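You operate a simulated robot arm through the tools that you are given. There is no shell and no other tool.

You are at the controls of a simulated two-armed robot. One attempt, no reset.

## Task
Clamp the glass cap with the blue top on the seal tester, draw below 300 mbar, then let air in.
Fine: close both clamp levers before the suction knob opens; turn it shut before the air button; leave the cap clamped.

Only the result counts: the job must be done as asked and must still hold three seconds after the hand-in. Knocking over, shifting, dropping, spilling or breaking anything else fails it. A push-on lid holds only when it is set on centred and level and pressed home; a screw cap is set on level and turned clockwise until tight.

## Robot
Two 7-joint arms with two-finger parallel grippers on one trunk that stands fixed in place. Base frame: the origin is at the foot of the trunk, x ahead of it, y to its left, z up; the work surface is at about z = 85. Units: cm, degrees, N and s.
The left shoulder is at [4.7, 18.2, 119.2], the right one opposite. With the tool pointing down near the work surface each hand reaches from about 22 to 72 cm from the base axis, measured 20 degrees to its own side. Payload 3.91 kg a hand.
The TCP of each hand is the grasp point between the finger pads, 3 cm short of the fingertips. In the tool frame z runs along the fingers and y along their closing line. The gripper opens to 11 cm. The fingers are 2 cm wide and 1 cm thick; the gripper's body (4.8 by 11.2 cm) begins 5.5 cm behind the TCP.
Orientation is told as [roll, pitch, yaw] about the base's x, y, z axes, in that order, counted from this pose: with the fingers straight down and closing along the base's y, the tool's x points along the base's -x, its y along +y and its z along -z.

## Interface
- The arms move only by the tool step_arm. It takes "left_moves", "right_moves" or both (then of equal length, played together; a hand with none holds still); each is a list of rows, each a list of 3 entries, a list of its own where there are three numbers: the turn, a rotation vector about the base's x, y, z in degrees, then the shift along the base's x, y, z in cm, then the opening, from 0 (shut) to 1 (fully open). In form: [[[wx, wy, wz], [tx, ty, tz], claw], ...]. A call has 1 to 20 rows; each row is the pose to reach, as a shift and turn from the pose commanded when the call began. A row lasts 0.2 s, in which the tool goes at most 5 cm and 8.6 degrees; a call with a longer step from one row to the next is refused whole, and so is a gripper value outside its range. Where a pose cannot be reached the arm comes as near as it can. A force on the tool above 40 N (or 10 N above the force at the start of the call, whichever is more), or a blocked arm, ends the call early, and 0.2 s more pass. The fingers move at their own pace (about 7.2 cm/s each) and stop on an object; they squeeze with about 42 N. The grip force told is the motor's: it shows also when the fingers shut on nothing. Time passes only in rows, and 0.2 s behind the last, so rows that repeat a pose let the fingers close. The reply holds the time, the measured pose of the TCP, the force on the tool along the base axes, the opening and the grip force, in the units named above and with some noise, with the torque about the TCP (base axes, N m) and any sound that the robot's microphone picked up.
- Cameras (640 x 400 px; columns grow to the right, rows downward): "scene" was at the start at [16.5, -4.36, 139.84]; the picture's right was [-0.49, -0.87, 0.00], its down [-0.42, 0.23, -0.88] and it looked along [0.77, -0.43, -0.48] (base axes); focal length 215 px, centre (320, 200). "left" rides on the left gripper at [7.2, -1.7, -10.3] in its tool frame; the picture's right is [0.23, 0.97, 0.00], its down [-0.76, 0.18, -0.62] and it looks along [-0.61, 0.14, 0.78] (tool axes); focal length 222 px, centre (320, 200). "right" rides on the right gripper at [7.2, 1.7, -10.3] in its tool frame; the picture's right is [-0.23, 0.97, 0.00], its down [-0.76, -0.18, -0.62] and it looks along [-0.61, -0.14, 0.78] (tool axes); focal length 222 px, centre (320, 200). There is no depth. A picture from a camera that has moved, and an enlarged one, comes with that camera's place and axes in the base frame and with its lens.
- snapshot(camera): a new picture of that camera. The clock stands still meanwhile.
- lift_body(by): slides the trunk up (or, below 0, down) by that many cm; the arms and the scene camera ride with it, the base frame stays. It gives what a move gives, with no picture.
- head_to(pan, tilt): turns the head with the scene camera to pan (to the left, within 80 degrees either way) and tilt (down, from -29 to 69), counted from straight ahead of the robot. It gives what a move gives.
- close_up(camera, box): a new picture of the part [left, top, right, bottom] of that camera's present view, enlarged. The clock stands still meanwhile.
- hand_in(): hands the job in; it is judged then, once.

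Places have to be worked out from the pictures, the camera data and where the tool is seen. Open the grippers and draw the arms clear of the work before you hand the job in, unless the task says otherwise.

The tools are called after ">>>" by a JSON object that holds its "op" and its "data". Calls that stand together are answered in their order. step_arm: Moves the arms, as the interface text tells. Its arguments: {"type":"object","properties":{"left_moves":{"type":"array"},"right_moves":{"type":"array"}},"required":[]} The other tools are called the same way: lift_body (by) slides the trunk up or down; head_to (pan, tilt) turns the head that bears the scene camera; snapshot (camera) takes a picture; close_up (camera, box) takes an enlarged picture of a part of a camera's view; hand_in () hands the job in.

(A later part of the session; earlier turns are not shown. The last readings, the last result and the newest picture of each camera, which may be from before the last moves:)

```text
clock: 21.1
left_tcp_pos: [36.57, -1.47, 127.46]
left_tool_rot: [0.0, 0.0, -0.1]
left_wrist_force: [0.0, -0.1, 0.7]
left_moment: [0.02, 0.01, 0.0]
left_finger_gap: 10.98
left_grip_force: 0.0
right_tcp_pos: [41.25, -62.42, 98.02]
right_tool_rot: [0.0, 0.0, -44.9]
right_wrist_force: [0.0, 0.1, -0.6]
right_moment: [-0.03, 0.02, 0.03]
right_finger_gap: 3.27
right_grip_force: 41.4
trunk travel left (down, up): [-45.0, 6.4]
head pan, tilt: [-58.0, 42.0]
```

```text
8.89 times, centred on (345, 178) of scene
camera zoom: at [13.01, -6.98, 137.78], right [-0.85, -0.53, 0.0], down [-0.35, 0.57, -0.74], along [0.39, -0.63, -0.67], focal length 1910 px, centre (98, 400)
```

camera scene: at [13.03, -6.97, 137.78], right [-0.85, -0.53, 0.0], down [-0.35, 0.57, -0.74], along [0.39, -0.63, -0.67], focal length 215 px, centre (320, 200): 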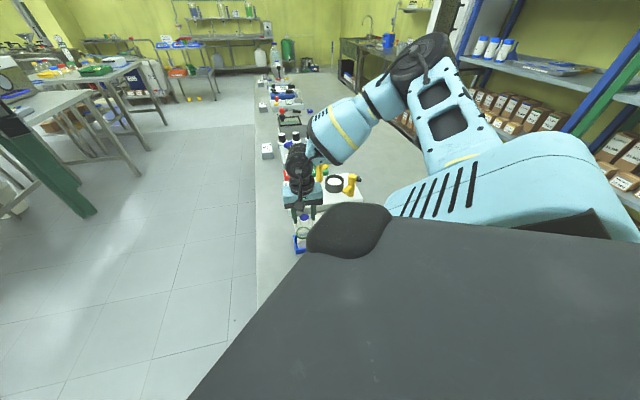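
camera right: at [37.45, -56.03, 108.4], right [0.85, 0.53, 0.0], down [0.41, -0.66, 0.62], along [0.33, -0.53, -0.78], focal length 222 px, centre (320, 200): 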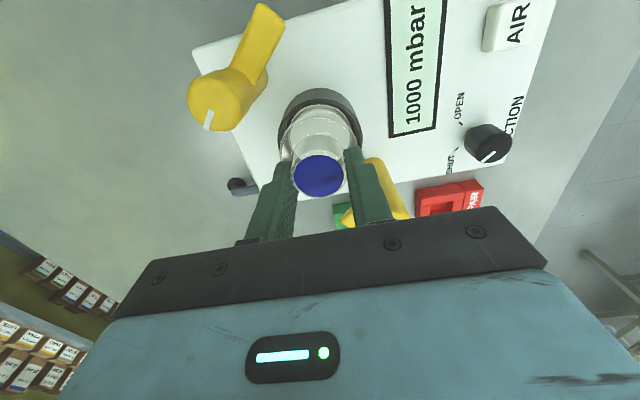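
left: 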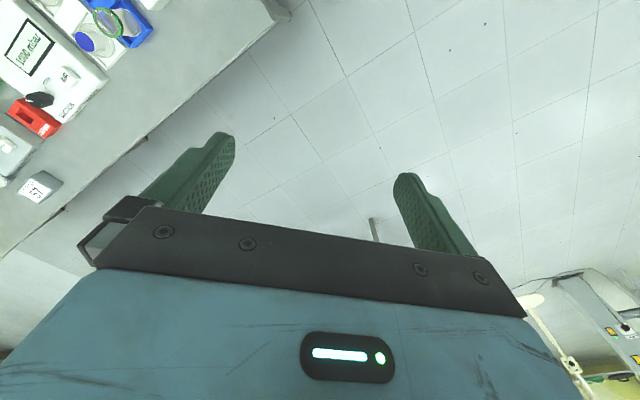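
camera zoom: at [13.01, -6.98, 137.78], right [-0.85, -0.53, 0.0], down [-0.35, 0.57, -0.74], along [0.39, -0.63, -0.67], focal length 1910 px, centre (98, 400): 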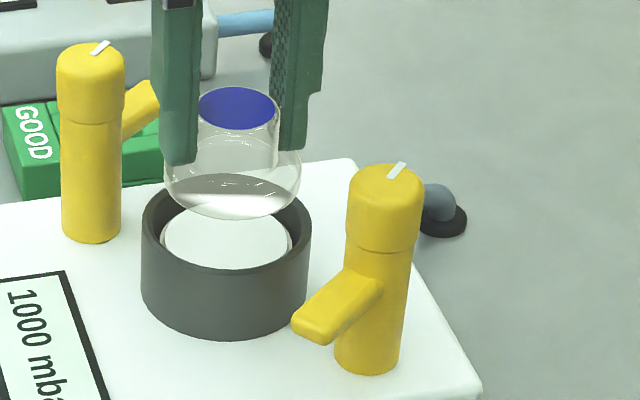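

Measured against the rim, the cap needs about 0.36 cm further forward and 0.09 cm to the right. The rim is at z≈91.5, with a recess of about 6.1 cm for the roughly 5.6 cm flange. I'll correct that and come down to just above the rim.

>>> {"op": "step_arm", "data": {"right_moves": [[[0, 0, 0], [0.13, -0.13, 0], 0], [[0, 0, 0], [0.26, -0.26, -0.3], 0], [[0, 0, 0], [0.26, -0.26, -0.7], 0], [[0, 0, 0], [0.26, -0.26, -1.1], 0], [[0, 0, 0], [0.26, -0.26, -1.5], 0]]}}

>>> {"op": "close_up", "data": {"camera": "right", "box": [275, 90, 365, 160]}}

>>> {"op": "close_up", "data": {"camera": "scene", "box": [325, 155, 365, 200]}}

```text
clock: 22.3
left_tcp_pos: [36.51, -1.55, 127.56]
left_tool_rot: [0.0, 0.0, 0.0]
left_wrist_force: [-0.5, 0.0, -0.2]
left_moment: [-0.02, -0.03, 0.01]
left_finger_gap: 10.96
left_grip_force: 0.1
right_tcp_pos: [41.58, -62.53, 96.53]
right_tool_rot: [0.0, -0.2, -45.0]
right_wrist_force: [0.5, -0.1, -1.1]
right_moment: [-0.01, 0.0, 0.03]
right_finger_gap: 3.22
right_grip_force: 42.1
trunk travel left (down, up): [-45.0, 6.4]
head pan, tilt: [-58.0, 42.0]
```

```text
5.71 times, centred on (320, 125) of right
camera zoom: at [37.74, -56.26, 106.91], right [0.85, 0.53, 0.0], down [0.41, -0.66, 0.62], along [0.33, -0.53, -0.78], focal length 1269 px, centre (320, 629)
```

zoom: 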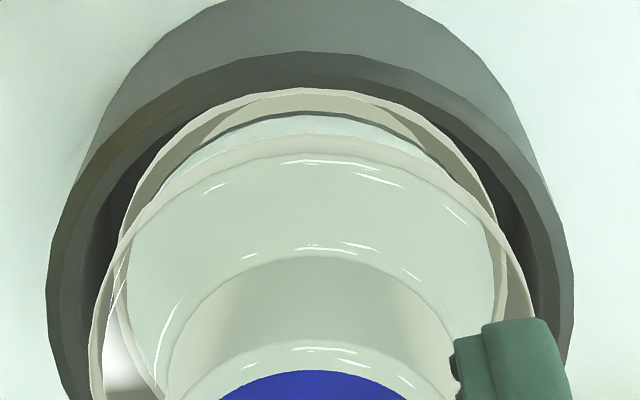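

```text
8.89 times, centred on (345, 178) of scene
camera zoom: at [13.02, -6.99, 137.78], right [-0.85, -0.53, 0.0], down [-0.35, 0.57, -0.74], along [0.39, -0.63, -0.67], focal length 1910 px, centre (98, 400)
```

zoom: 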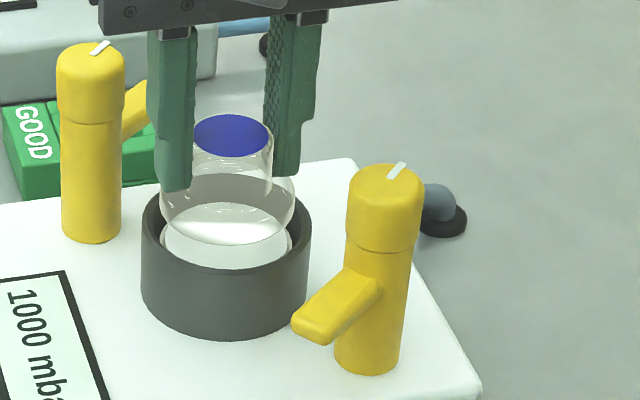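

The cap and ring now agree within about 0.05 cm in both views. I'll lower slowly into the recess and watch the force.

>>> {"op": "step_arm", "data": {"right_moves": [[[0, 0, 0], [-0.02, -0.02, -0.2], 0], [[0, 0, 0], [-0.02, -0.02, -0.4], 0], [[0, 0, 0], [-0.02, -0.02, -0.6], 0], [[0, 0, 0], [-0.02, -0.02, -0.8], 0], [[0, 0, 0], [-0.02, -0.02, -1.0], 0], [[0, 0, 0], [-0.02, -0.02, -1.2], 0], [[0, 0, 0], [-0.02, -0.02, -1.4], 0]]}}

>>> {"op": "close_up", "data": {"camera": "right", "box": [275, 90, 365, 160]}}

>>> {"op": "close_up", "data": {"camera": "scene", "box": [325, 155, 365, 200]}}

```text
clock: 23.9
left_tcp_pos: [36.6, -1.42, 127.35]
left_tool_rot: [0.0, 0.0, 0.0]
left_wrist_force: [-0.4, -0.5, 0.2]
left_moment: [0.02, -0.02, 0.01]
left_finger_gap: 10.99
left_grip_force: 0.0
right_tcp_pos: [41.57, -62.45, 95.19]
right_tool_rot: [0.0, -0.1, -45.0]
right_wrist_force: [0.0, -0.6, -0.7]
right_moment: [-0.01, 0.03, -0.01]
right_finger_gap: 3.22
right_grip_force: 41.8
trunk travel left (down, up): [-45.0, 6.4]
head pan, tilt: [-58.0, 42.0]
```

```text
5.71 times, centred on (320, 125) of right
camera zoom: at [37.74, -56.16, 105.49], right [0.85, 0.53, 0.0], down [0.41, -0.66, 0.62], along [0.33, -0.53, -0.78], focal length 1269 px, centre (320, 629)
```

zoom: 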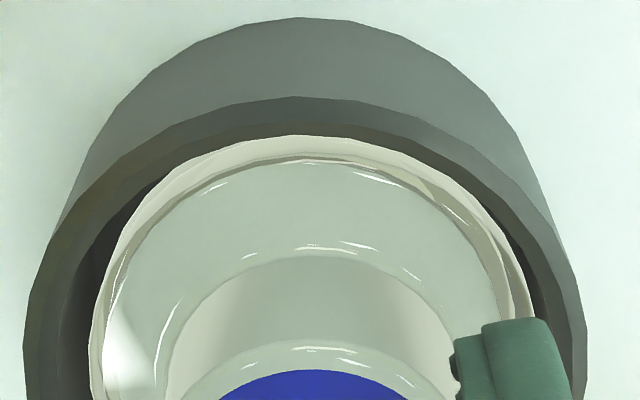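

```text
8.89 times, centred on (345, 178) of scene
camera zoom: at [13.02, -6.98, 137.78], right [-0.85, -0.53, 0.0], down [-0.35, 0.57, -0.74], along [0.39, -0.63, -0.67], focal length 1910 px, centre (98, 400)
```

zoom: 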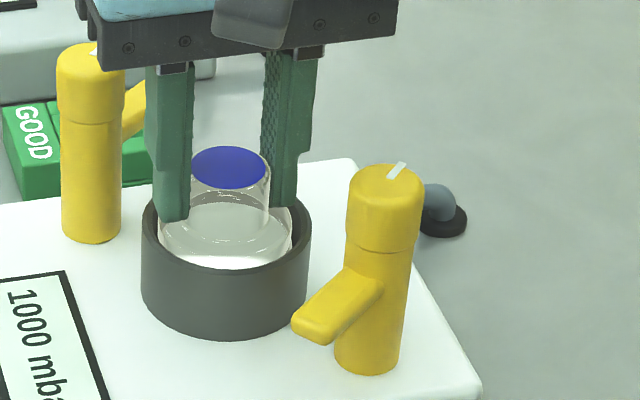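

The cap is just entering the recess with no contact force yet. The rim suggests a tiny correction of about 0.1 cm toward -y. I'll apply it and keep lowering in 1 mm steps.

>>> {"op": "step_arm", "data": {"right_moves": [[[0, 0, 0], [-0.01, -0.1, 0], 0], [[0, 0, 0], [-0.01, -0.1, -0.1], 0], [[0, 0, 0], [-0.01, -0.1, -0.2], 0], [[0, 0, 0], [-0.01, -0.1, -0.3], 0], [[0, 0, 0], [-0.01, -0.1, -0.4], 0]]}}

>>> {"op": "close_up", "data": {"camera": "right", "box": [275, 90, 365, 160]}}

```text
clock: 25.1
left_tcp_pos: [36.35, -1.45, 127.41]
left_tool_rot: [0.0, 0.1, 0.1]
left_wrist_force: [0.2, 0.1, -0.3]
left_moment: [-0.02, 0.0, 0.02]
left_finger_gap: 11.0
left_grip_force: 0.0
right_tcp_pos: [41.56, -62.55, 94.83]
right_tool_rot: [0.1, -0.1, -45.0]
right_wrist_force: [0.1, 1.8, 5.8]
right_moment: [0.05, 0.05, 0.06]
right_finger_gap: 3.25
right_grip_force: 41.8
trunk travel left (down, up): [-45.0, 6.4]
head pan, tilt: [-58.0, 42.0]
```

```text
5.71 times, centred on (320, 125) of right
camera zoom: at [37.7, -56.31, 105.21], right [0.85, 0.53, 0.0], down [0.41, -0.66, 0.62], along [0.33, -0.53, -0.78], focal length 1269 px, centre (320, 629)
```

zoom: 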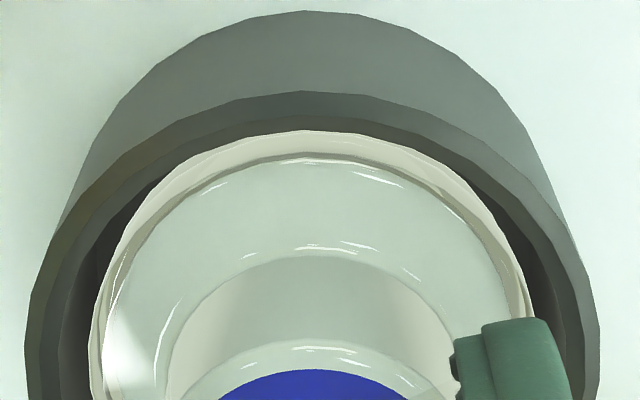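

Contact shows at 5.8 N with TCP z≈94.83, and the gap around the flange looks even. I'll press a touch more to seat it, then open the fingers.

>>> {"op": "step_arm", "data": {"right_moves": [[[0, 0, 0], [0, 0, -0.1], 0], [[0, 0, 0], [0, 0, -0.1], 0], [[0, 0, 0], [0, 0, 0], 0.1], [[0, 0, 0], [0, 0, 0], 0.36], [[0, 0, 0], [0, 0, 0], 0.4], [[0, 0, 0], [0, 0, 0], 0.4]]}}

>>> {"op": "close_up", "data": {"camera": "right", "box": [240, 80, 400, 200]}}

>>> {"op": "close_up", "data": {"camera": "scene", "box": [325, 155, 365, 200]}}

```text
clock: 26.5
left_tcp_pos: [36.46, -1.36, 127.39]
left_tool_rot: [-0.1, 0.0, 0.0]
left_wrist_force: [0.5, 0.5, 0.4]
left_moment: [-0.01, 0.01, 0.02]
left_finger_gap: 10.98
left_grip_force: 0.1
right_tcp_pos: [41.48, -62.67, 94.69]
right_tool_rot: [0.0, 0.0, -45.0]
right_wrist_force: [-1.0, -0.2, 0.0]
right_moment: [0.0, 0.02, 0.03]
right_finger_gap: 4.42
right_grip_force: 0.1
trunk travel left (down, up): [-45.0, 6.4]
head pan, tilt: [-58.0, 42.0]
```

```text
3.33 times, centred on (320, 140) of right
camera zoom: at [37.66, -56.31, 105.12], right [0.85, 0.53, 0.0], down [0.41, -0.66, 0.62], along [0.33, -0.53, -0.78], focal length 740 px, centre (320, 400)
```

zoom: 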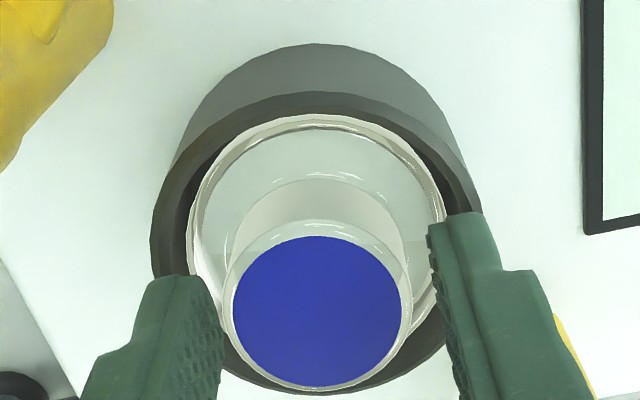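

```text
8.89 times, centred on (345, 178) of scene
camera zoom: at [13.0, -6.98, 137.78], right [-0.85, -0.53, 0.0], down [-0.35, 0.57, -0.74], along [0.39, -0.63, -0.67], focal length 1910 px, centre (98, 400)
```

zoom: 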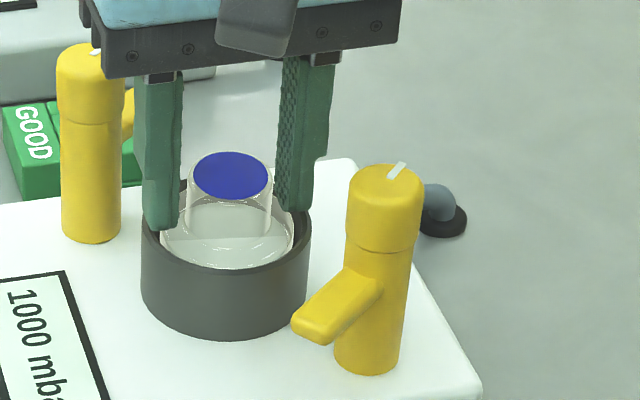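

The cap stands free in the ring and the force reads zero. I'll withdraw straight up and inspect how it sits.

>>> {"op": "step_arm", "data": {"right_moves": [[[0, 0, 0], [0, 0, 0.5], 0.42], [[0, 0, 0], [0, 0, 1.5], 0.42], [[0, 0, 0], [0, 0, 4], 0.42], [[0, 0, 0], [0, 0, 7.5], 0.42], [[0, 0, 0], [0, 0, 11], 0.42]]}}

>>> {"op": "close_up", "data": {"camera": "right", "box": [220, 60, 400, 195]}}

>>> {"op": "close_up", "data": {"camera": "scene", "box": [305, 150, 385, 210]}}

```text
clock: 27.7
left_tcp_pos: [36.52, -1.38, 127.46]
left_tool_rot: [0.0, 0.0, -0.1]
left_wrist_force: [0.2, 0.4, -0.2]
left_moment: [-0.03, -0.03, 0.04]
left_finger_gap: 11.01
left_grip_force: 0.0
right_tcp_pos: [41.33, -62.57, 105.61]
right_tool_rot: [-0.1, 0.0, -45.0]
right_wrist_force: [0.1, 0.6, -0.5]
right_moment: [0.01, 0.0, -0.03]
right_finger_gap: 4.6
right_grip_force: 0.1
trunk travel left (down, up): [-45.0, 6.4]
head pan, tilt: [-58.0, 42.0]
```

```text
2.96 times, centred on (310, 128) of right
camera zoom: at [37.59, -56.22, 116.08], right [0.85, 0.53, 0.0], down [0.41, -0.66, 0.62], along [0.33, -0.53, -0.78], focal length 658 px, centre (350, 415)
```

zoom: 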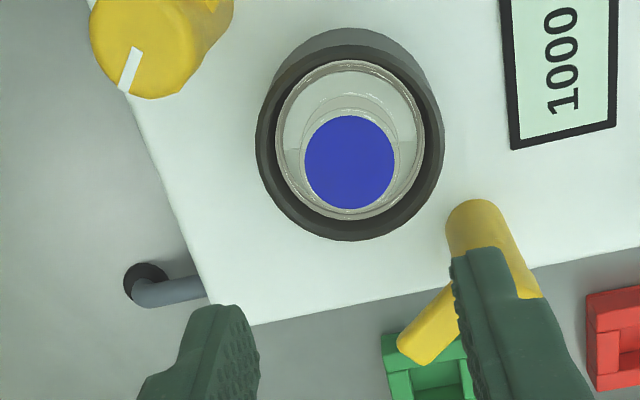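

```text
6.67 times, centred on (345, 180) of scene
camera zoom: at [12.97, -6.92, 137.79], right [-0.85, -0.53, 0.0], down [-0.35, 0.57, -0.74], along [0.39, -0.63, -0.67], focal length 1432 px, centre (153, 333)
```

zoom: 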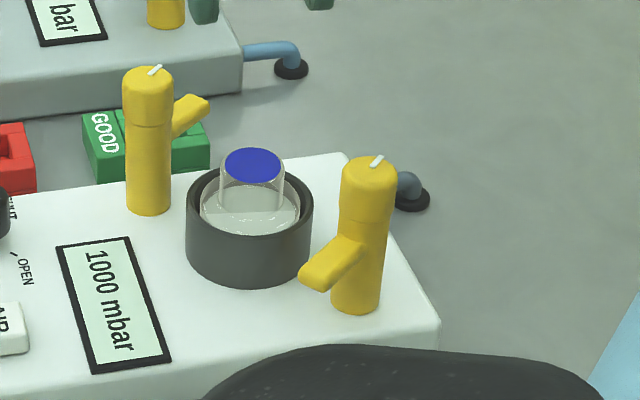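

The cap sits concentric and level in the ring. Next is lever A, so I'll take a clean look at it for its exact axis.

>>> {"op": "snapshot", "data": {"camera": "right"}}

>>> {"op": "close_up", "data": {"camera": "right", "box": [220, 20, 320, 100]}}

>>> {"op": "close_up", "data": {"camera": "scene", "box": [340, 160, 370, 200]}}

```text
taken
camera right: at [37.59, -56.22, 116.08], right [0.85, 0.53, 0.0], down [0.41, -0.66, 0.62], along [0.33, -0.53, -0.78], focal length 222 px, centre (320, 200)
```

right: 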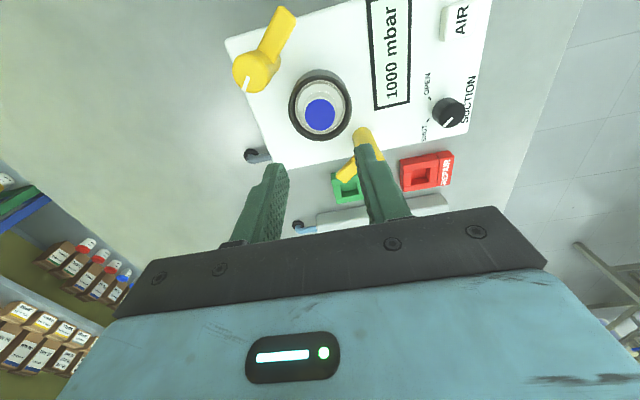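

```text
5.00 times, centred on (270, 60) of right
camera zoom: at [37.59, -56.22, 116.08], right [0.85, 0.53, 0.0], down [0.41, -0.66, 0.62], along [0.33, -0.53, -0.78], focal length 1111 px, centre (570, 900)
```

zoom: 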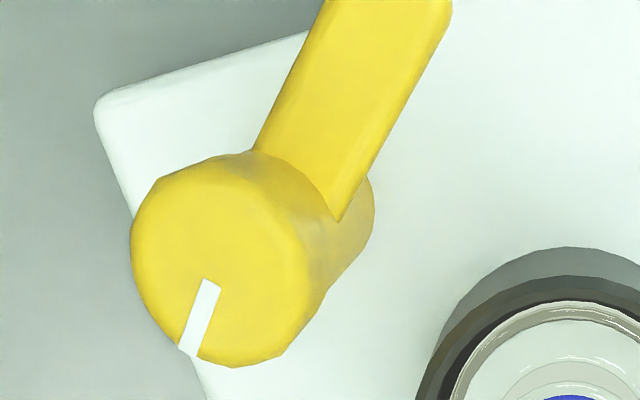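

```text
10.00 times, centred on (355, 180) of scene
camera zoom: at [12.97, -6.92, 137.79], right [-0.85, -0.53, 0.0], down [-0.35, 0.57, -0.74], along [0.39, -0.63, -0.67], focal length 2149 px, centre (-30, 400)
```

zoom: 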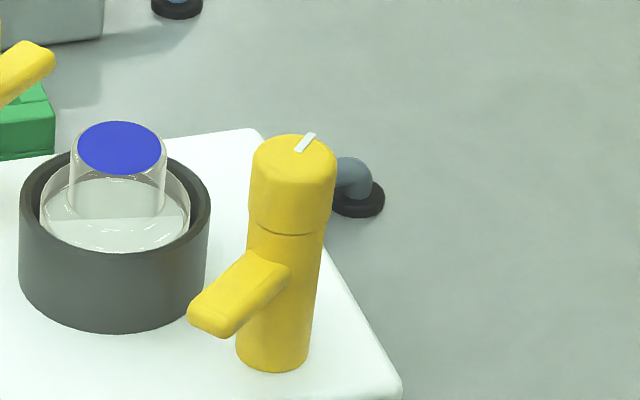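

Lever A's axis comes out at about [34.55, -61.75] with its top at z≈96.1, and the arm is at about z 93.3 pointing +y. I'll go above it, turning the hand to yaw +45 so that a 90° clockwise twist ends at -45.

>>> {"op": "step_arm", "data": {"right_moves": [[[0, 0, 8], [-0.7, 0.1, 0], 0.5], [[0, 0, 16], [-1.4, 0.2, 0], 0.5], [[0, 0, 24], [-2.1, 0.3, 0], 0.5], [[0, 0, 32], [-2.8, 0.4, 0], 0.5], [[0, 0, 40], [-3.5, 0.5, 0], 0.5], [[0, 0, 48], [-4.2, 0.6, 0], 0.5], [[0, 0, 56], [-4.9, 0.6, 0], 0.5], [[0, 0, 64], [-5.6, 0.7, 0], 0.5], [[0, 0, 72], [-6.3, 0.7, 0], 0.5], [[0, 0, 80], [-6.6, 0.8, 0], 0.5], [[0, 0, 88], [-6.93, 0.81, 0], 0.5], [[0, 0, 90], [-6.93, 0.81, 0], 0.5]]}}

>>> {"op": "snapshot", "data": {"camera": "right"}}

>>> {"op": "close_up", "data": {"camera": "right", "box": [260, 80, 380, 170]}}

>>> {"op": "close_up", "data": {"camera": "scene", "box": [305, 140, 385, 210]}}

```text
clock: 30.3
left_tcp_pos: [36.67, -1.42, 127.35]
left_tool_rot: [0.0, 0.1, 0.1]
left_wrist_force: [0.0, -0.3, -0.4]
left_moment: [0.02, 0.05, -0.03]
left_finger_gap: 10.99
left_grip_force: 0.0
right_tcp_pos: [29.62, -38.26, 109.1]
right_tool_rot: [0.0, 0.1, 43.7]
right_wrist_force: [-0.3, 0.0, 0.0]
right_moment: [0.04, 0.01, -0.01]
right_finger_gap: 5.49
right_grip_force: 0.0
right hand out of reach, approached as far as the arm can: row 5, 6, 7, 8, 9, 10, 11, 12
trunk travel left (down, up): [-45.0, 6.4]
head pan, tilt: [-58.0, 42.0]
```

```text
taken
camera right: at [23.34, -42.06, 119.47], right [-0.51, 0.86, 0.0], down [0.67, 0.4, 0.62], along [0.54, 0.32, -0.78], focal length 222 px, centre (320, 200)
```

right: 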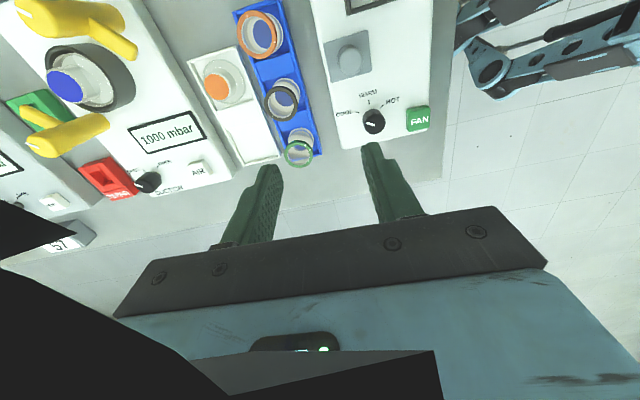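

```text
4.44 times, centred on (320, 125) of right
camera zoom: at [23.34, -42.06, 119.47], right [-0.51, 0.86, 0.0], down [0.67, 0.4, 0.62], along [0.54, 0.32, -0.78], focal length 987 px, centre (320, 533)
```

zoom: 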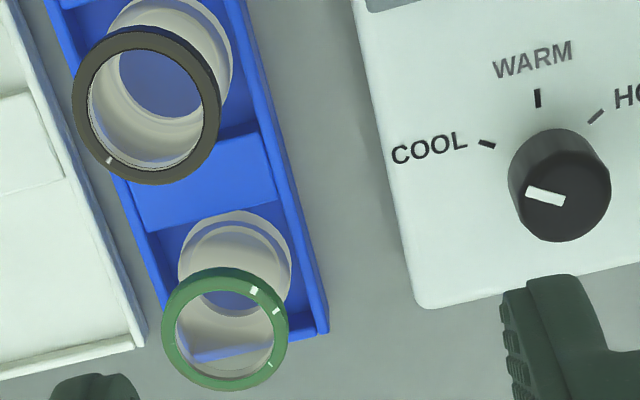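

```text
5.71 times, centred on (345, 175) of scene
camera zoom: at [13.17, -7.06, 137.76], right [-0.85, -0.53, 0.0], down [-0.36, 0.57, -0.74], along [0.39, -0.63, -0.67], focal length 1228 px, centre (177, 343)
```

zoom: 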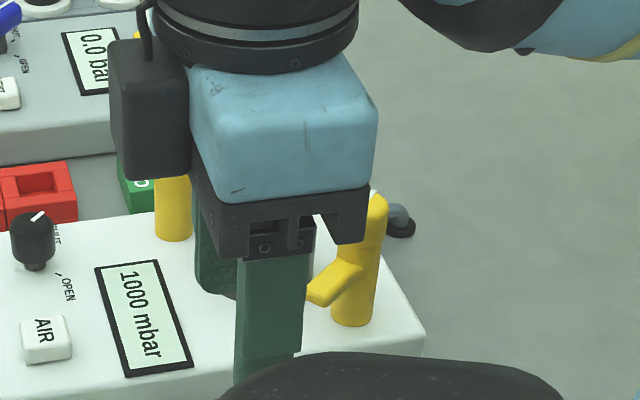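

Yaw above about -10° is out of reach here, and the arm backed off to [29.6, -38.3, 109] without touching anything. I'll rotate back to -45°. The twist can run from -45 to -135 instead, and at -45 the fingers also clear the lever arm.

>>> {"op": "step_arm", "data": {"right_moves": [[[0, 0, -8], [0, 0, 0], 0.5], [[0, 0, -16], [0, 0, 0], 0.5], [[0, 0, -24], [0, 0, 0], 0.5], [[0, 0, -32], [0, 0, 0], 0.5], [[0, 0, -40], [0, 0, 0], 0.5], [[0, 0, -48], [0, 0, 0], 0.5], [[0, 0, -56], [0, 0, 0], 0.5], [[0, 0, -64], [0, 0, 0], 0.5], [[0, 0, -72], [0, 0, 0], 0.5], [[0, 0, -80], [0, 0, 0], 0.5], [[0, 0, -88], [0, 0, 0], 0.5], [[0, 0, -90], [0, 0, 0], 0.5]]}}

>>> {"op": "snapshot", "data": {"camera": "right"}}

```text
clock: 32.9
left_tcp_pos: [36.49, -1.4, 127.4]
left_tool_rot: [0.0, 0.0, 0.0]
left_wrist_force: [0.7, -0.3, -0.3]
left_moment: [-0.01, -0.02, -0.01]
left_finger_gap: 10.99
left_grip_force: 0.1
right_tcp_pos: [29.92, -38.12, 108.99]
right_tool_rot: [0.0, 0.0, -45.1]
right_wrist_force: [-0.4, 0.0, -0.2]
right_moment: [0.03, -0.03, 0.0]
right_finger_gap: 5.5
right_grip_force: 0.0
trunk travel left (down, up): [-45.0, 6.4]
head pan, tilt: [-58.0, 42.0]
```

```text
taken
camera right: at [26.19, -31.81, 119.3], right [0.85, 0.53, 0.0], down [0.41, -0.66, 0.62], along [0.33, -0.53, -0.78], focal length 222 px, centre (320, 200)
```

right: 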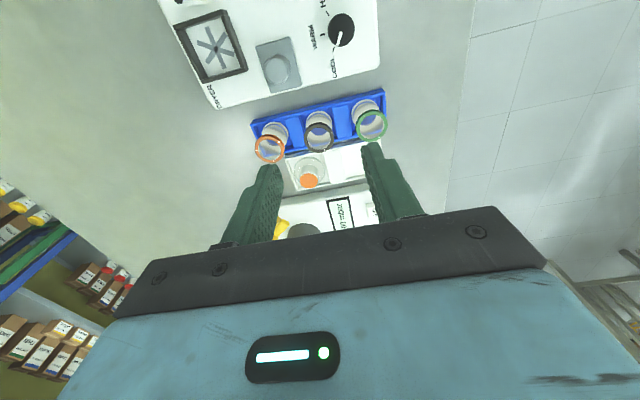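

The hand is back at yaw -45 at about [30.0, -38.1, 109]. I'll move it over lever A at a safe height.

>>> {"op": "step_arm", "data": {"right_moves": [[[0, 0, 0], [0.75, -3.9, 0], 0.5], [[0, 0, 0], [1.5, -7.9, 0], 0.5], [[0, 0, 0], [2.3, -11.8, 0], 0.5], [[0, 0, 0], [3.0, -15.8, 0], 0.5], [[0, 0, 0], [3.8, -19.7, 0], 0.5], [[0, 0, 0], [4.55, -23.65, 0], 0.5], [[0, 0, 0], [4.55, -23.65, -4], 0.5], [[0, 0, 0], [4.55, -23.65, -6], 0.5]]}}

>>> {"op": "snapshot", "data": {"camera": "right"}}

>>> {"op": "close_up", "data": {"camera": "right", "box": [250, 90, 390, 195]}}

>>> {"op": "close_up", "data": {"camera": "scene", "box": [305, 140, 385, 210]}}

```text
clock: 34.7
left_tcp_pos: [36.47, -1.48, 127.39]
left_tool_rot: [0.0, 0.0, 0.0]
left_wrist_force: [-0.1, -0.3, 0.2]
left_moment: [0.02, 0.04, -0.03]
left_finger_gap: 10.99
left_grip_force: 0.0
right_tcp_pos: [34.51, -61.94, 102.87]
right_tool_rot: [0.0, 0.0, -44.9]
right_wrist_force: [0.1, 0.2, -0.8]
right_moment: [0.01, -0.02, -0.02]
right_finger_gap: 5.5
right_grip_force: 0.1
trunk travel left (down, up): [-45.0, 6.4]
head pan, tilt: [-58.0, 42.0]
```

```text
taken
camera right: at [30.65, -55.63, 113.27], right [0.85, 0.53, 0.0], down [0.41, -0.66, 0.62], along [0.33, -0.53, -0.78], focal length 222 px, centre (320, 200)
```

right: 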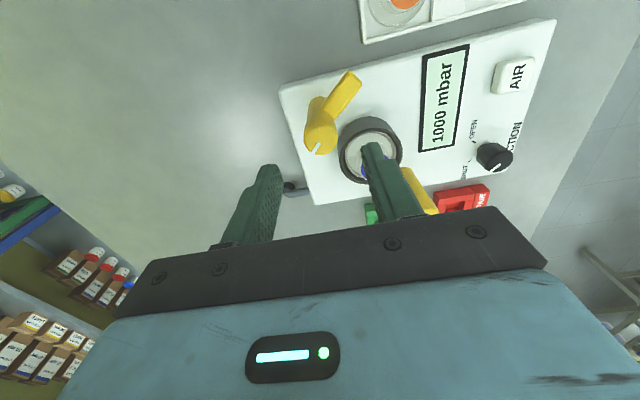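

```text
3.81 times, centred on (320, 142) of right
camera zoom: at [30.65, -55.63, 113.27], right [0.85, 0.53, 0.0], down [0.41, -0.66, 0.62], along [0.33, -0.53, -0.78], focal length 846 px, centre (320, 419)
```

zoom: 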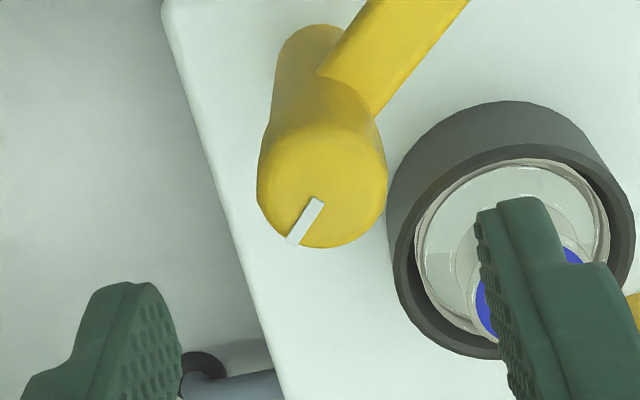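

```text
5.71 times, centred on (345, 175) of scene
camera zoom: at [13.02, -7.0, 137.78], right [-0.85, -0.53, 0.0], down [-0.35, 0.57, -0.74], along [0.39, -0.63, -0.67], focal length 1228 px, centre (177, 343)
```

zoom: 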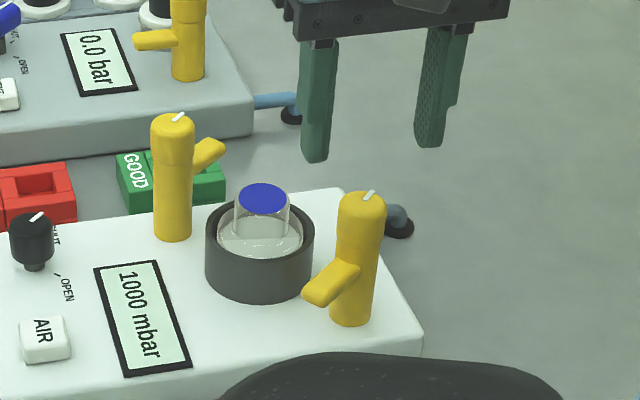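

Lever A is centred between the fingers within 0.1 cm. I'll lower to TCP z≈96.9, with tips about 93.9 and above the arm, and close on its top.

>>> {"op": "step_arm", "data": {"right_moves": [[[0, 0, 0], [0.02, -0.02, -2], 0.5], [[0, 0, 0], [0.02, -0.02, -4], 0.5], [[0, 0, 0], [0.02, -0.02, -5.3], 0.5], [[0, 0, 0], [0.02, -0.02, -6], 0.5], [[0, 0, 0], [0.02, -0.02, -6], 0.3], [[0, 0, 0], [0.02, -0.02, -6], 0], [[0, 0, 0], [0.02, -0.02, -6], 0]]}}

>>> {"op": "close_up", "data": {"camera": "right", "box": [250, 90, 390, 195]}}

>>> {"op": "close_up", "data": {"camera": "scene", "box": [305, 140, 385, 210]}}

```text
clock: 36.3
left_tcp_pos: [36.51, -1.52, 127.37]
left_tool_rot: [-0.1, 0.0, 0.0]
left_wrist_force: [0.7, 0.1, -0.3]
left_moment: [0.02, 0.0, 0.03]
left_finger_gap: 10.99
left_grip_force: 0.0
right_tcp_pos: [34.52, -61.92, 96.78]
right_tool_rot: [-0.1, -0.2, -45.1]
right_wrist_force: [-2.3, -3.1, 0.8]
right_moment: [-0.3, 0.06, -0.01]
right_finger_gap: 2.75
right_grip_force: 45.3
trunk travel left (down, up): [-45.0, 6.4]
head pan, tilt: [-58.0, 42.0]
```

```text
3.81 times, centred on (320, 142) of right
camera zoom: at [30.74, -55.6, 107.27], right [0.85, 0.53, 0.0], down [0.41, -0.66, 0.62], along [0.33, -0.53, -0.78], focal length 846 px, centre (320, 419)
```

zoom: 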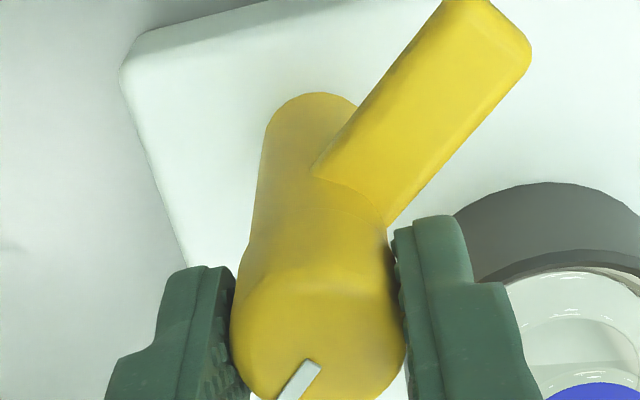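

```text
5.71 times, centred on (345, 175) of scene
camera zoom: at [12.96, -7.02, 137.79], right [-0.85, -0.53, 0.0], down [-0.35, 0.57, -0.74], along [0.39, -0.63, -0.67], focal length 1228 px, centre (177, 343)
```

zoom: 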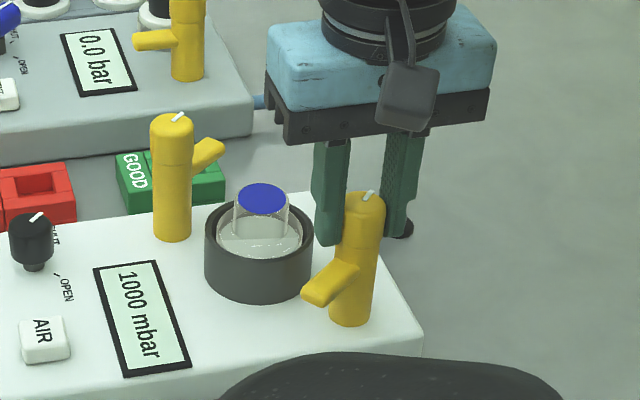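

The grip is on lever A with a 2.75 cm gap and small side forces. I'll turn 30° clockwise first and check that the arm follows.

>>> {"op": "step_arm", "data": {"right_moves": [[[0, 0, -4], [-0.03, -0.03, 0], 0], [[0, 0, -10], [-0.03, -0.03, 0], 0], [[0, 0, -17], [-0.03, -0.03, 0], 0], [[0, 0, -24], [-0.03, -0.03, 0], 0], [[0, 0, -30], [-0.03, -0.03, 0], 0]]}}

>>> {"op": "close_up", "data": {"camera": "right", "box": [250, 90, 390, 195]}}

>>> {"op": "close_up", "data": {"camera": "scene", "box": [305, 140, 385, 210]}}

```text
clock: 37.5
left_tcp_pos: [36.45, -1.6, 127.49]
left_tool_rot: [0.0, 0.1, 0.1]
left_wrist_force: [0.3, -0.1, 0.3]
left_moment: [-0.01, 0.0, 0.0]
left_finger_gap: 11.03
left_grip_force: 0.0
right_tcp_pos: [34.57, -61.95, 96.93]
right_tool_rot: [0.0, -0.1, -75.1]
right_wrist_force: [-4.0, -13.9, 4.4]
right_moment: [-0.41, 0.22, -0.01]
right_finger_gap: 2.77
right_grip_force: 45.3
trunk travel left (down, up): [-45.0, 6.4]
head pan, tilt: [-58.0, 42.0]
```

```text
3.81 times, centred on (320, 142) of right
camera zoom: at [34.37, -54.51, 107.26], right [1.0, 0.03, 0.0], down [0.02, -0.78, 0.62], along [0.02, -0.62, -0.78], focal length 846 px, centre (320, 419)
```

zoom: 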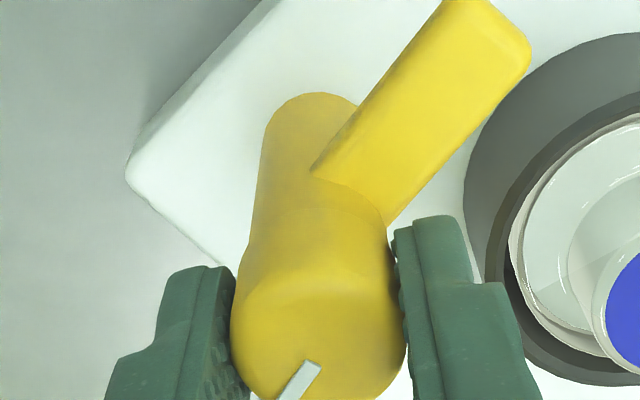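

```text
5.71 times, centred on (345, 175) of scene
camera zoom: at [12.94, -7.12, 137.79], right [-0.85, -0.53, 0.0], down [-0.35, 0.57, -0.74], along [0.39, -0.63, -0.67], focal length 1228 px, centre (177, 343)
```

zoom: 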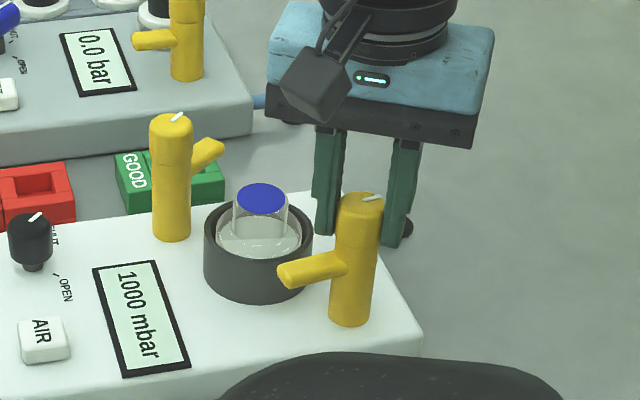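

The arm of lever A follows the grip and side force has grown to about 14 N along -y. I'll shift slightly that way to relieve it and continue turning another 30°.

>>> {"op": "step_arm", "data": {"right_moves": [[[0, 0, 0], [-0.02, -0.08, 0], 0], [[0, 0, -7], [-0.02, -0.09, 0], 0], [[0, 0, -14], [-0.03, -0.1, 0], 0], [[0, 0, -21], [-0.04, -0.1, 0], 0], [[0, 0, -28], [-0.05, -0.1, 0], 0]]}}

>>> {"op": "close_up", "data": {"camera": "scene", "box": [305, 140, 385, 210]}}

```text
clock: 38.7
left_tcp_pos: [36.44, -1.55, 127.45]
left_tool_rot: [0.0, -0.1, 0.0]
left_wrist_force: [-1.2, 0.0, 0.7]
left_moment: [-0.01, 0.0, 0.01]
left_finger_gap: 10.98
left_grip_force: 0.0
right_tcp_pos: [34.38, -62.03, 96.85]
right_tool_rot: [0.0, 0.0, -103.1]
right_wrist_force: [-5.6, -9.0, 6.3]
right_moment: [-0.56, 0.29, -0.02]
right_finger_gap: 2.75
right_grip_force: 44.9
trunk travel left (down, up): [-45.0, 6.4]
head pan, tilt: [-58.0, 42.0]
```

```text
5.71 times, centred on (345, 175) of scene
camera zoom: at [12.9, -7.03, 137.8], right [-0.85, -0.53, 0.0], down [-0.35, 0.57, -0.74], along [0.39, -0.63, -0.67], focal length 1228 px, centre (177, 343)
```

zoom: 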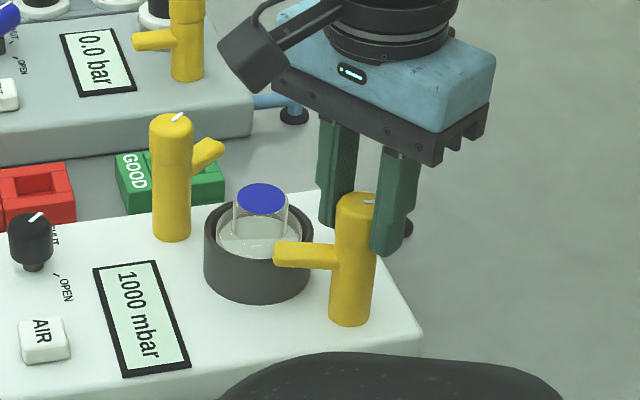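

The lever is at about 58° and turning freely. I'll continue to about 90° with a small relief shift.

>>> {"op": "step_arm", "data": {"right_moves": [[[0, 0, -7], [-0.03, -0.05, 0], 0], [[0, 0, -14], [-0.03, -0.05, 0], 0], [[0, 0, -21], [-0.03, -0.05, 0], 0], [[0, 0, -27], [-0.03, -0.05, 0], 0], [[0, 0, -32], [-0.03, -0.05, 0], 0]]}}

>>> {"op": "close_up", "data": {"camera": "scene", "box": [305, 140, 385, 210]}}

>>> {"op": "snapshot", "data": {"camera": "right"}}

```text
clock: 39.9
left_tcp_pos: [36.39, -1.45, 127.37]
left_tool_rot: [0.0, 0.0, 0.1]
left_wrist_force: [0.4, -0.3, -0.2]
left_moment: [-0.03, 0.02, -0.02]
left_finger_gap: 11.0
left_grip_force: 0.0
right_tcp_pos: [34.44, -62.0, 96.96]
right_tool_rot: [-0.1, -0.1, -135.2]
right_wrist_force: [-6.7, -3.9, 3.3]
right_moment: [0.1, -0.32, 0.0]
right_finger_gap: 2.76
right_grip_force: 45.1
trunk travel left (down, up): [-45.0, 6.4]
head pan, tilt: [-58.0, 42.0]
```

```text
5.71 times, centred on (345, 175) of scene
camera zoom: at [12.9, -7.0, 137.79], right [-0.85, -0.53, 0.0], down [-0.35, 0.57, -0.74], along [0.39, -0.63, -0.67], focal length 1228 px, centre (177, 343)
```

zoom: 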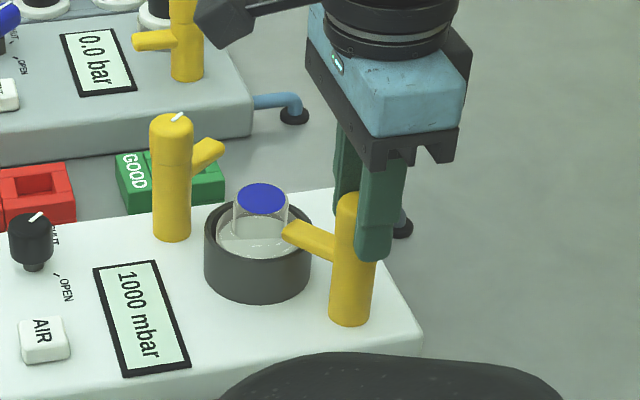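

```text
taken
camera right: at [40.83, -58.03, 107.27], right [0.53, -0.85, 0.0], down [-0.66, -0.41, 0.62], along [-0.53, -0.33, -0.78], focal length 222 px, centre (320, 200)
```

right: 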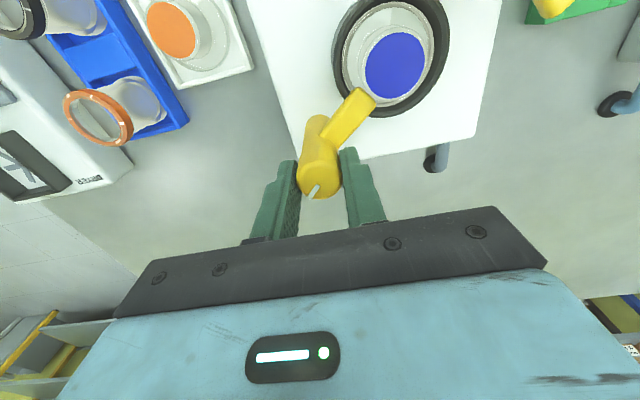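

The lever arm now lies over the flange. I'll look closer to judge whether it has reached its end stop.

>>> {"op": "close_up", "data": {"camera": "right", "box": [270, 0, 470, 200]}}

>>> {"op": "close_up", "data": {"camera": "scene", "box": [325, 160, 370, 200]}}

```text
2.00 times, centred on (370, 100) of right
camera zoom: at [40.83, -58.03, 107.27], right [0.53, -0.85, 0.0], down [-0.66, -0.41, 0.62], along [-0.53, -0.33, -0.78], focal length 444 px, centre (220, 400)
```

zoom: 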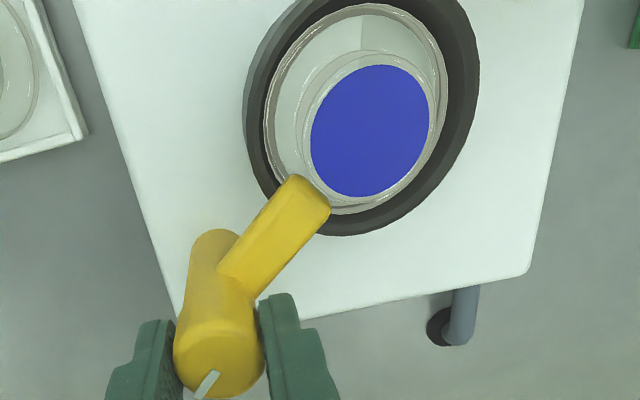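

```text
10.00 times, centred on (348, 180) of scene
camera zoom: at [12.9, -7.0, 137.79], right [-0.85, -0.53, 0.0], down [-0.35, 0.57, -0.74], along [0.39, -0.63, -0.67], focal length 2149 px, centre (45, 400)
```

zoom: 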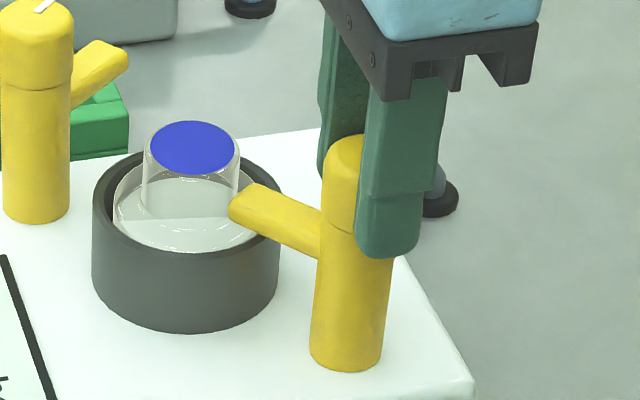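

There was no slip and no resisting torque, so the lever may not be at its stop yet. I'll turn a few more degrees and watch the torque.

>>> {"op": "step_arm", "data": {"right_moves": [[[0, 0, -2], [-0.02, -0.01, 0], 0], [[0, 0, -4], [-0.03, -0.02, 0], 0], [[0, 0, -6], [-0.03, -0.02, 0], 0]]}}

>>> {"op": "close_up", "data": {"camera": "right", "box": [270, 0, 470, 200]}}

```text
clock: 40.7
left_tcp_pos: [36.46, -1.47, 127.37]
left_tool_rot: [0.1, 0.0, 0.0]
left_wrist_force: [0.9, -0.1, 0.1]
left_moment: [0.01, -0.01, 0.0]
left_finger_gap: 11.0
left_grip_force: 0.0
right_tcp_pos: [34.46, -61.95, 96.8]
right_tool_rot: [0.0, 0.1, -141.0]
right_wrist_force: [-2.3, 2.4, -0.4]
right_moment: [0.05, 0.0, 0.36]
right_finger_gap: 2.73
right_grip_force: 45.3
trunk travel left (down, up): [-45.0, 6.4]
head pan, tilt: [-58.0, 42.0]
```

```text
2.00 times, centred on (370, 100) of right
camera zoom: at [41.19, -58.69, 107.28], right [0.44, -0.9, 0.0], down [-0.7, -0.34, 0.62], along [-0.56, -0.27, -0.78], focal length 444 px, centre (220, 400)
```

zoom: 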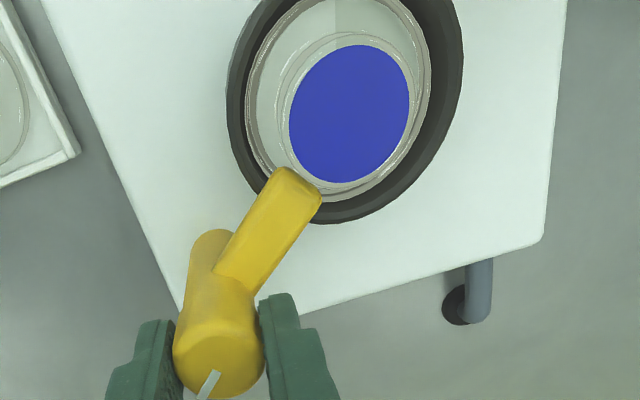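

The torque rose to 0.36 N·m and the lever stopped, so lever A is closed at its end stop. I'll open, rise clear and go over lever B at about [48.2, -63.1] while turning back to yaw -45.

>>> {"op": "step_arm", "data": {"right_moves": [[[0, 0, 2], [0.03, 0, 0], 0], [[0, 0, 2], [0.03, 0, 0], 0.5], [[0, 0, 2], [0.03, 0, 0], 0.5], [[0, 0, 2], [0.03, 0, 1.5], 0.5], [[0, 0, 2], [0.03, 0, 5], 0.5], [[0, 0, 2], [0.03, 0, 9], 0.5]]}}

>>> {"op": "close_up", "data": {"camera": "scene", "box": [305, 140, 385, 210]}}

```text
clock: 42.1
left_tcp_pos: [36.44, -1.4, 127.28]
left_tool_rot: [0.0, 0.0, 0.0]
left_wrist_force: [1.0, -0.7, 0.5]
left_moment: [-0.01, -0.01, 0.02]
left_finger_gap: 11.0
left_grip_force: 0.1
right_tcp_pos: [34.34, -61.96, 105.92]
right_tool_rot: [0.0, -0.1, -139.0]
right_wrist_force: [-0.3, 0.2, 0.4]
right_moment: [-0.04, 0.03, 0.0]
right_finger_gap: 5.5
right_grip_force: 0.0
trunk travel left (down, up): [-45.0, 6.4]
head pan, tilt: [-58.0, 42.0]
```

```text
5.71 times, centred on (345, 175) of scene
camera zoom: at [12.98, -6.91, 137.79], right [-0.85, -0.53, 0.0], down [-0.35, 0.57, -0.74], along [0.39, -0.63, -0.67], focal length 1228 px, centre (177, 343)
```

zoom: 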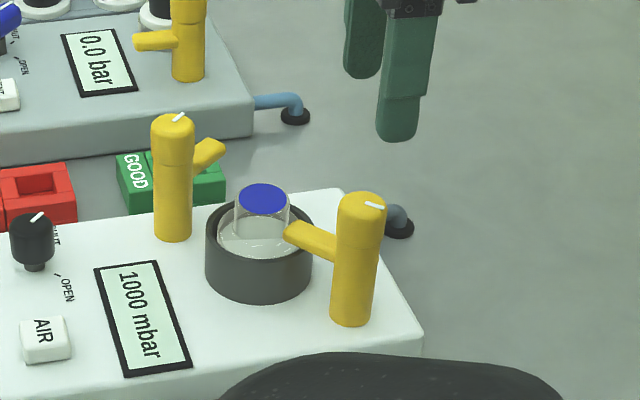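

Lever A stays closed over the flange. I'll cross over to lever B at height while turning back to yaw -45.

>>> {"op": "step_arm", "data": {"right_moves": [[[0, 0, 8], [1.2, -0.1, 0], 0.5], [[0, 0, 16], [2.4, -0.2, 0], 0.5], [[0, 0, 24], [3.6, -0.3, 0], 0.5], [[0, 0, 32], [4.8, -0.4, 0], 0.5], [[0, 0, 40], [6.0, -0.5, 0], 0.5], [[0, 0, 48], [7.2, -0.6, 0], 0.5], [[0, 0, 56], [8.4, -0.7, 0], 0.5], [[0, 0, 64], [9.6, -0.8, 0], 0.5], [[0, 0, 72], [10.8, -0.9, 0], 0.5], [[0, 0, 80], [12.0, -1.0, 0], 0.5], [[0, 0, 88], [13.2, -1.1, 0], 0.5], [[0, 0, 94], [13.8, -1.14, 0], 0.5]]}}

>>> {"op": "snapshot", "data": {"camera": "right"}}

>>> {"op": "close_up", "data": {"camera": "right", "box": [250, 80, 390, 185]}}

```text
clock: 44.7
left_tcp_pos: [36.56, -1.38, 127.45]
left_tool_rot: [0.0, 0.1, 0.0]
left_wrist_force: [-0.4, 0.6, 0.6]
left_moment: [0.01, -0.01, 0.01]
left_finger_gap: 11.0
left_grip_force: 0.1
right_tcp_pos: [48.3, -63.02, 105.76]
right_tool_rot: [0.0, 0.0, -44.8]
right_wrist_force: [0.3, -0.5, -0.2]
right_moment: [0.03, -0.02, 0.03]
right_finger_gap: 5.53
right_grip_force: 0.0
trunk travel left (down, up): [-45.0, 6.4]
head pan, tilt: [-58.0, 42.0]
```

```text
taken
camera right: at [44.49, -56.78, 116.19], right [0.85, 0.53, 0.0], down [0.41, -0.66, 0.62], along [0.33, -0.53, -0.78], focal length 222 px, centre (320, 200)
```

right: 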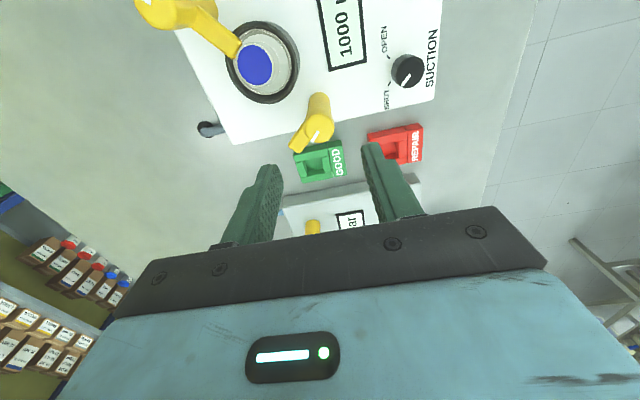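

```text
3.81 times, centred on (320, 132) of right
camera zoom: at [44.49, -56.78, 116.19], right [0.85, 0.53, 0.0], down [0.41, -0.66, 0.62], along [0.33, -0.53, -0.78], focal length 846 px, centre (320, 457)
```

zoom: 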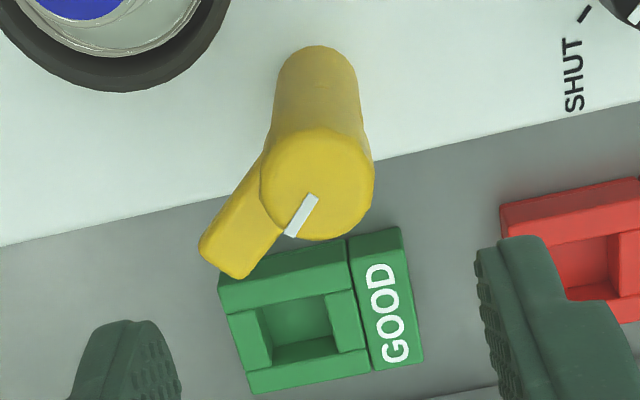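

Lever B is about 0.3 cm further forward than the hand. I'll correct that and stop just above its top to recheck.

>>> {"op": "step_arm", "data": {"right_moves": [[[0, 0, 0], [0.06, -0.29, -2], 0.5], [[0, 0, 0], [0.06, -0.29, -4], 0.5], [[0, 0, 0], [0.06, -0.29, -5.8], 0.5]]}}

>>> {"op": "close_up", "data": {"camera": "right", "box": [250, 90, 390, 195]}}

>>> {"op": "close_up", "data": {"camera": "scene", "box": [290, 130, 370, 200]}}

```text
clock: 45.5
left_tcp_pos: [36.56, -1.54, 127.43]
left_tool_rot: [0.0, 0.0, 0.0]
left_wrist_force: [-0.9, 0.1, 0.0]
left_moment: [-0.04, -0.01, 0.03]
left_finger_gap: 11.01
left_grip_force: 0.1
right_tcp_pos: [48.33, -63.47, 100.0]
right_tool_rot: [0.0, 0.0, -45.0]
right_wrist_force: [-0.4, 0.2, 0.2]
right_moment: [0.02, -0.01, 0.04]
right_finger_gap: 5.52
right_grip_force: 0.1
trunk travel left (down, up): [-45.0, 6.4]
head pan, tilt: [-58.0, 42.0]
```

```text
3.81 times, centred on (320, 142) of right
camera zoom: at [44.61, -57.12, 110.47], right [0.85, 0.53, 0.0], down [0.41, -0.66, 0.62], along [0.33, -0.53, -0.78], focal length 846 px, centre (320, 419)
```

zoom: 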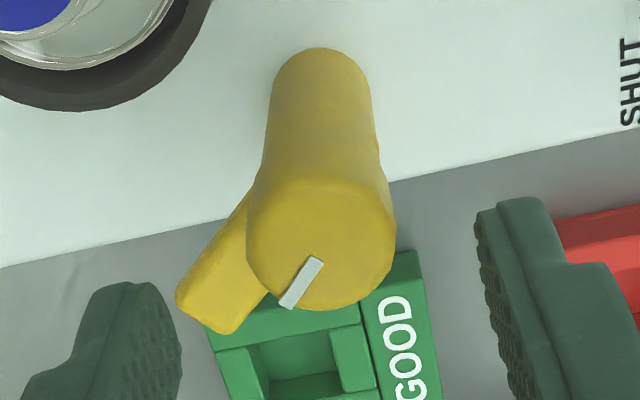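

```text
5.71 times, centred on (330, 165) of scene
camera zoom: at [13.03, -7.0, 137.78], right [-0.85, -0.53, 0.0], down [-0.35, 0.57, -0.74], along [0.39, -0.63, -0.67], focal length 1228 px, centre (263, 400)
```

zoom: 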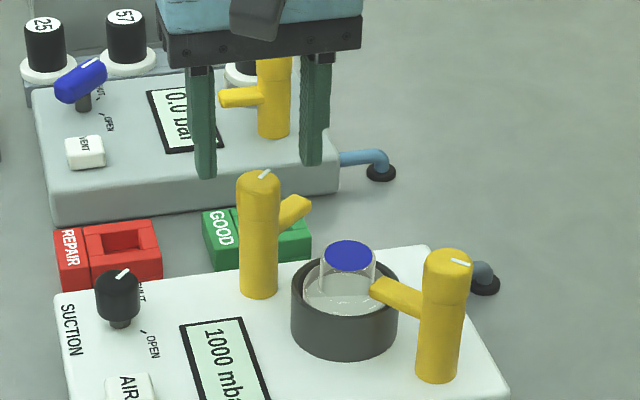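

Lever B is now centred. I'll lower onto its top and close.

>>> {"op": "step_arm", "data": {"right_moves": [[[0, 0, 0], [-0.04, -0.02, -1.5], 0.5], [[0, 0, 0], [-0.04, -0.02, -2.6], 0.5], [[0, 0, 0], [-0.04, -0.02, -3.1], 0.5], [[0, 0, 0], [-0.04, -0.02, -3.1], 0.3], [[0, 0, 0], [-0.04, -0.02, -3.1], 0], [[0, 0, 0], [-0.04, -0.02, -3.1], 0]]}}

>>> {"op": "close_up", "data": {"camera": "right", "box": [250, 90, 390, 195]}}

```text
clock: 46.9
left_tcp_pos: [36.65, -1.39, 127.34]
left_tool_rot: [0.0, 0.0, 0.2]
left_wrist_force: [0.5, -0.1, -0.1]
left_moment: [-0.01, 0.0, -0.02]
left_finger_gap: 11.0
left_grip_force: 0.0
right_tcp_pos: [48.39, -63.34, 96.9]
right_tool_rot: [0.1, 0.0, -45.0]
right_wrist_force: [4.3, 5.7, -3.0]
right_moment: [0.19, -0.32, -0.01]
right_finger_gap: 2.76
right_grip_force: 44.9
trunk travel left (down, up): [-45.0, 6.4]
head pan, tilt: [-58.0, 42.0]
```

```text
3.81 times, centred on (320, 142) of right
camera zoom: at [44.52, -56.97, 107.42], right [0.85, 0.53, 0.0], down [0.41, -0.66, 0.62], along [0.33, -0.53, -0.78], focal length 846 px, centre (320, 419)
```

zoom: 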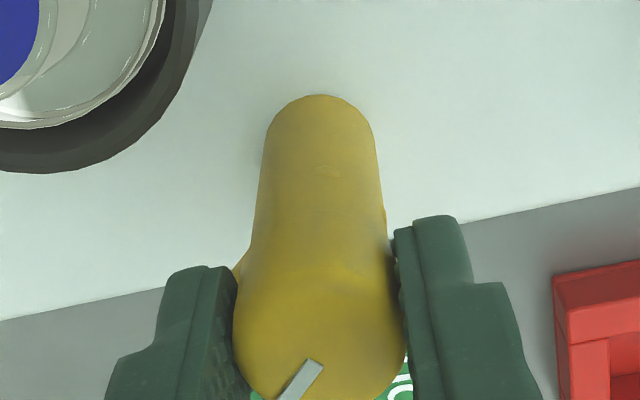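

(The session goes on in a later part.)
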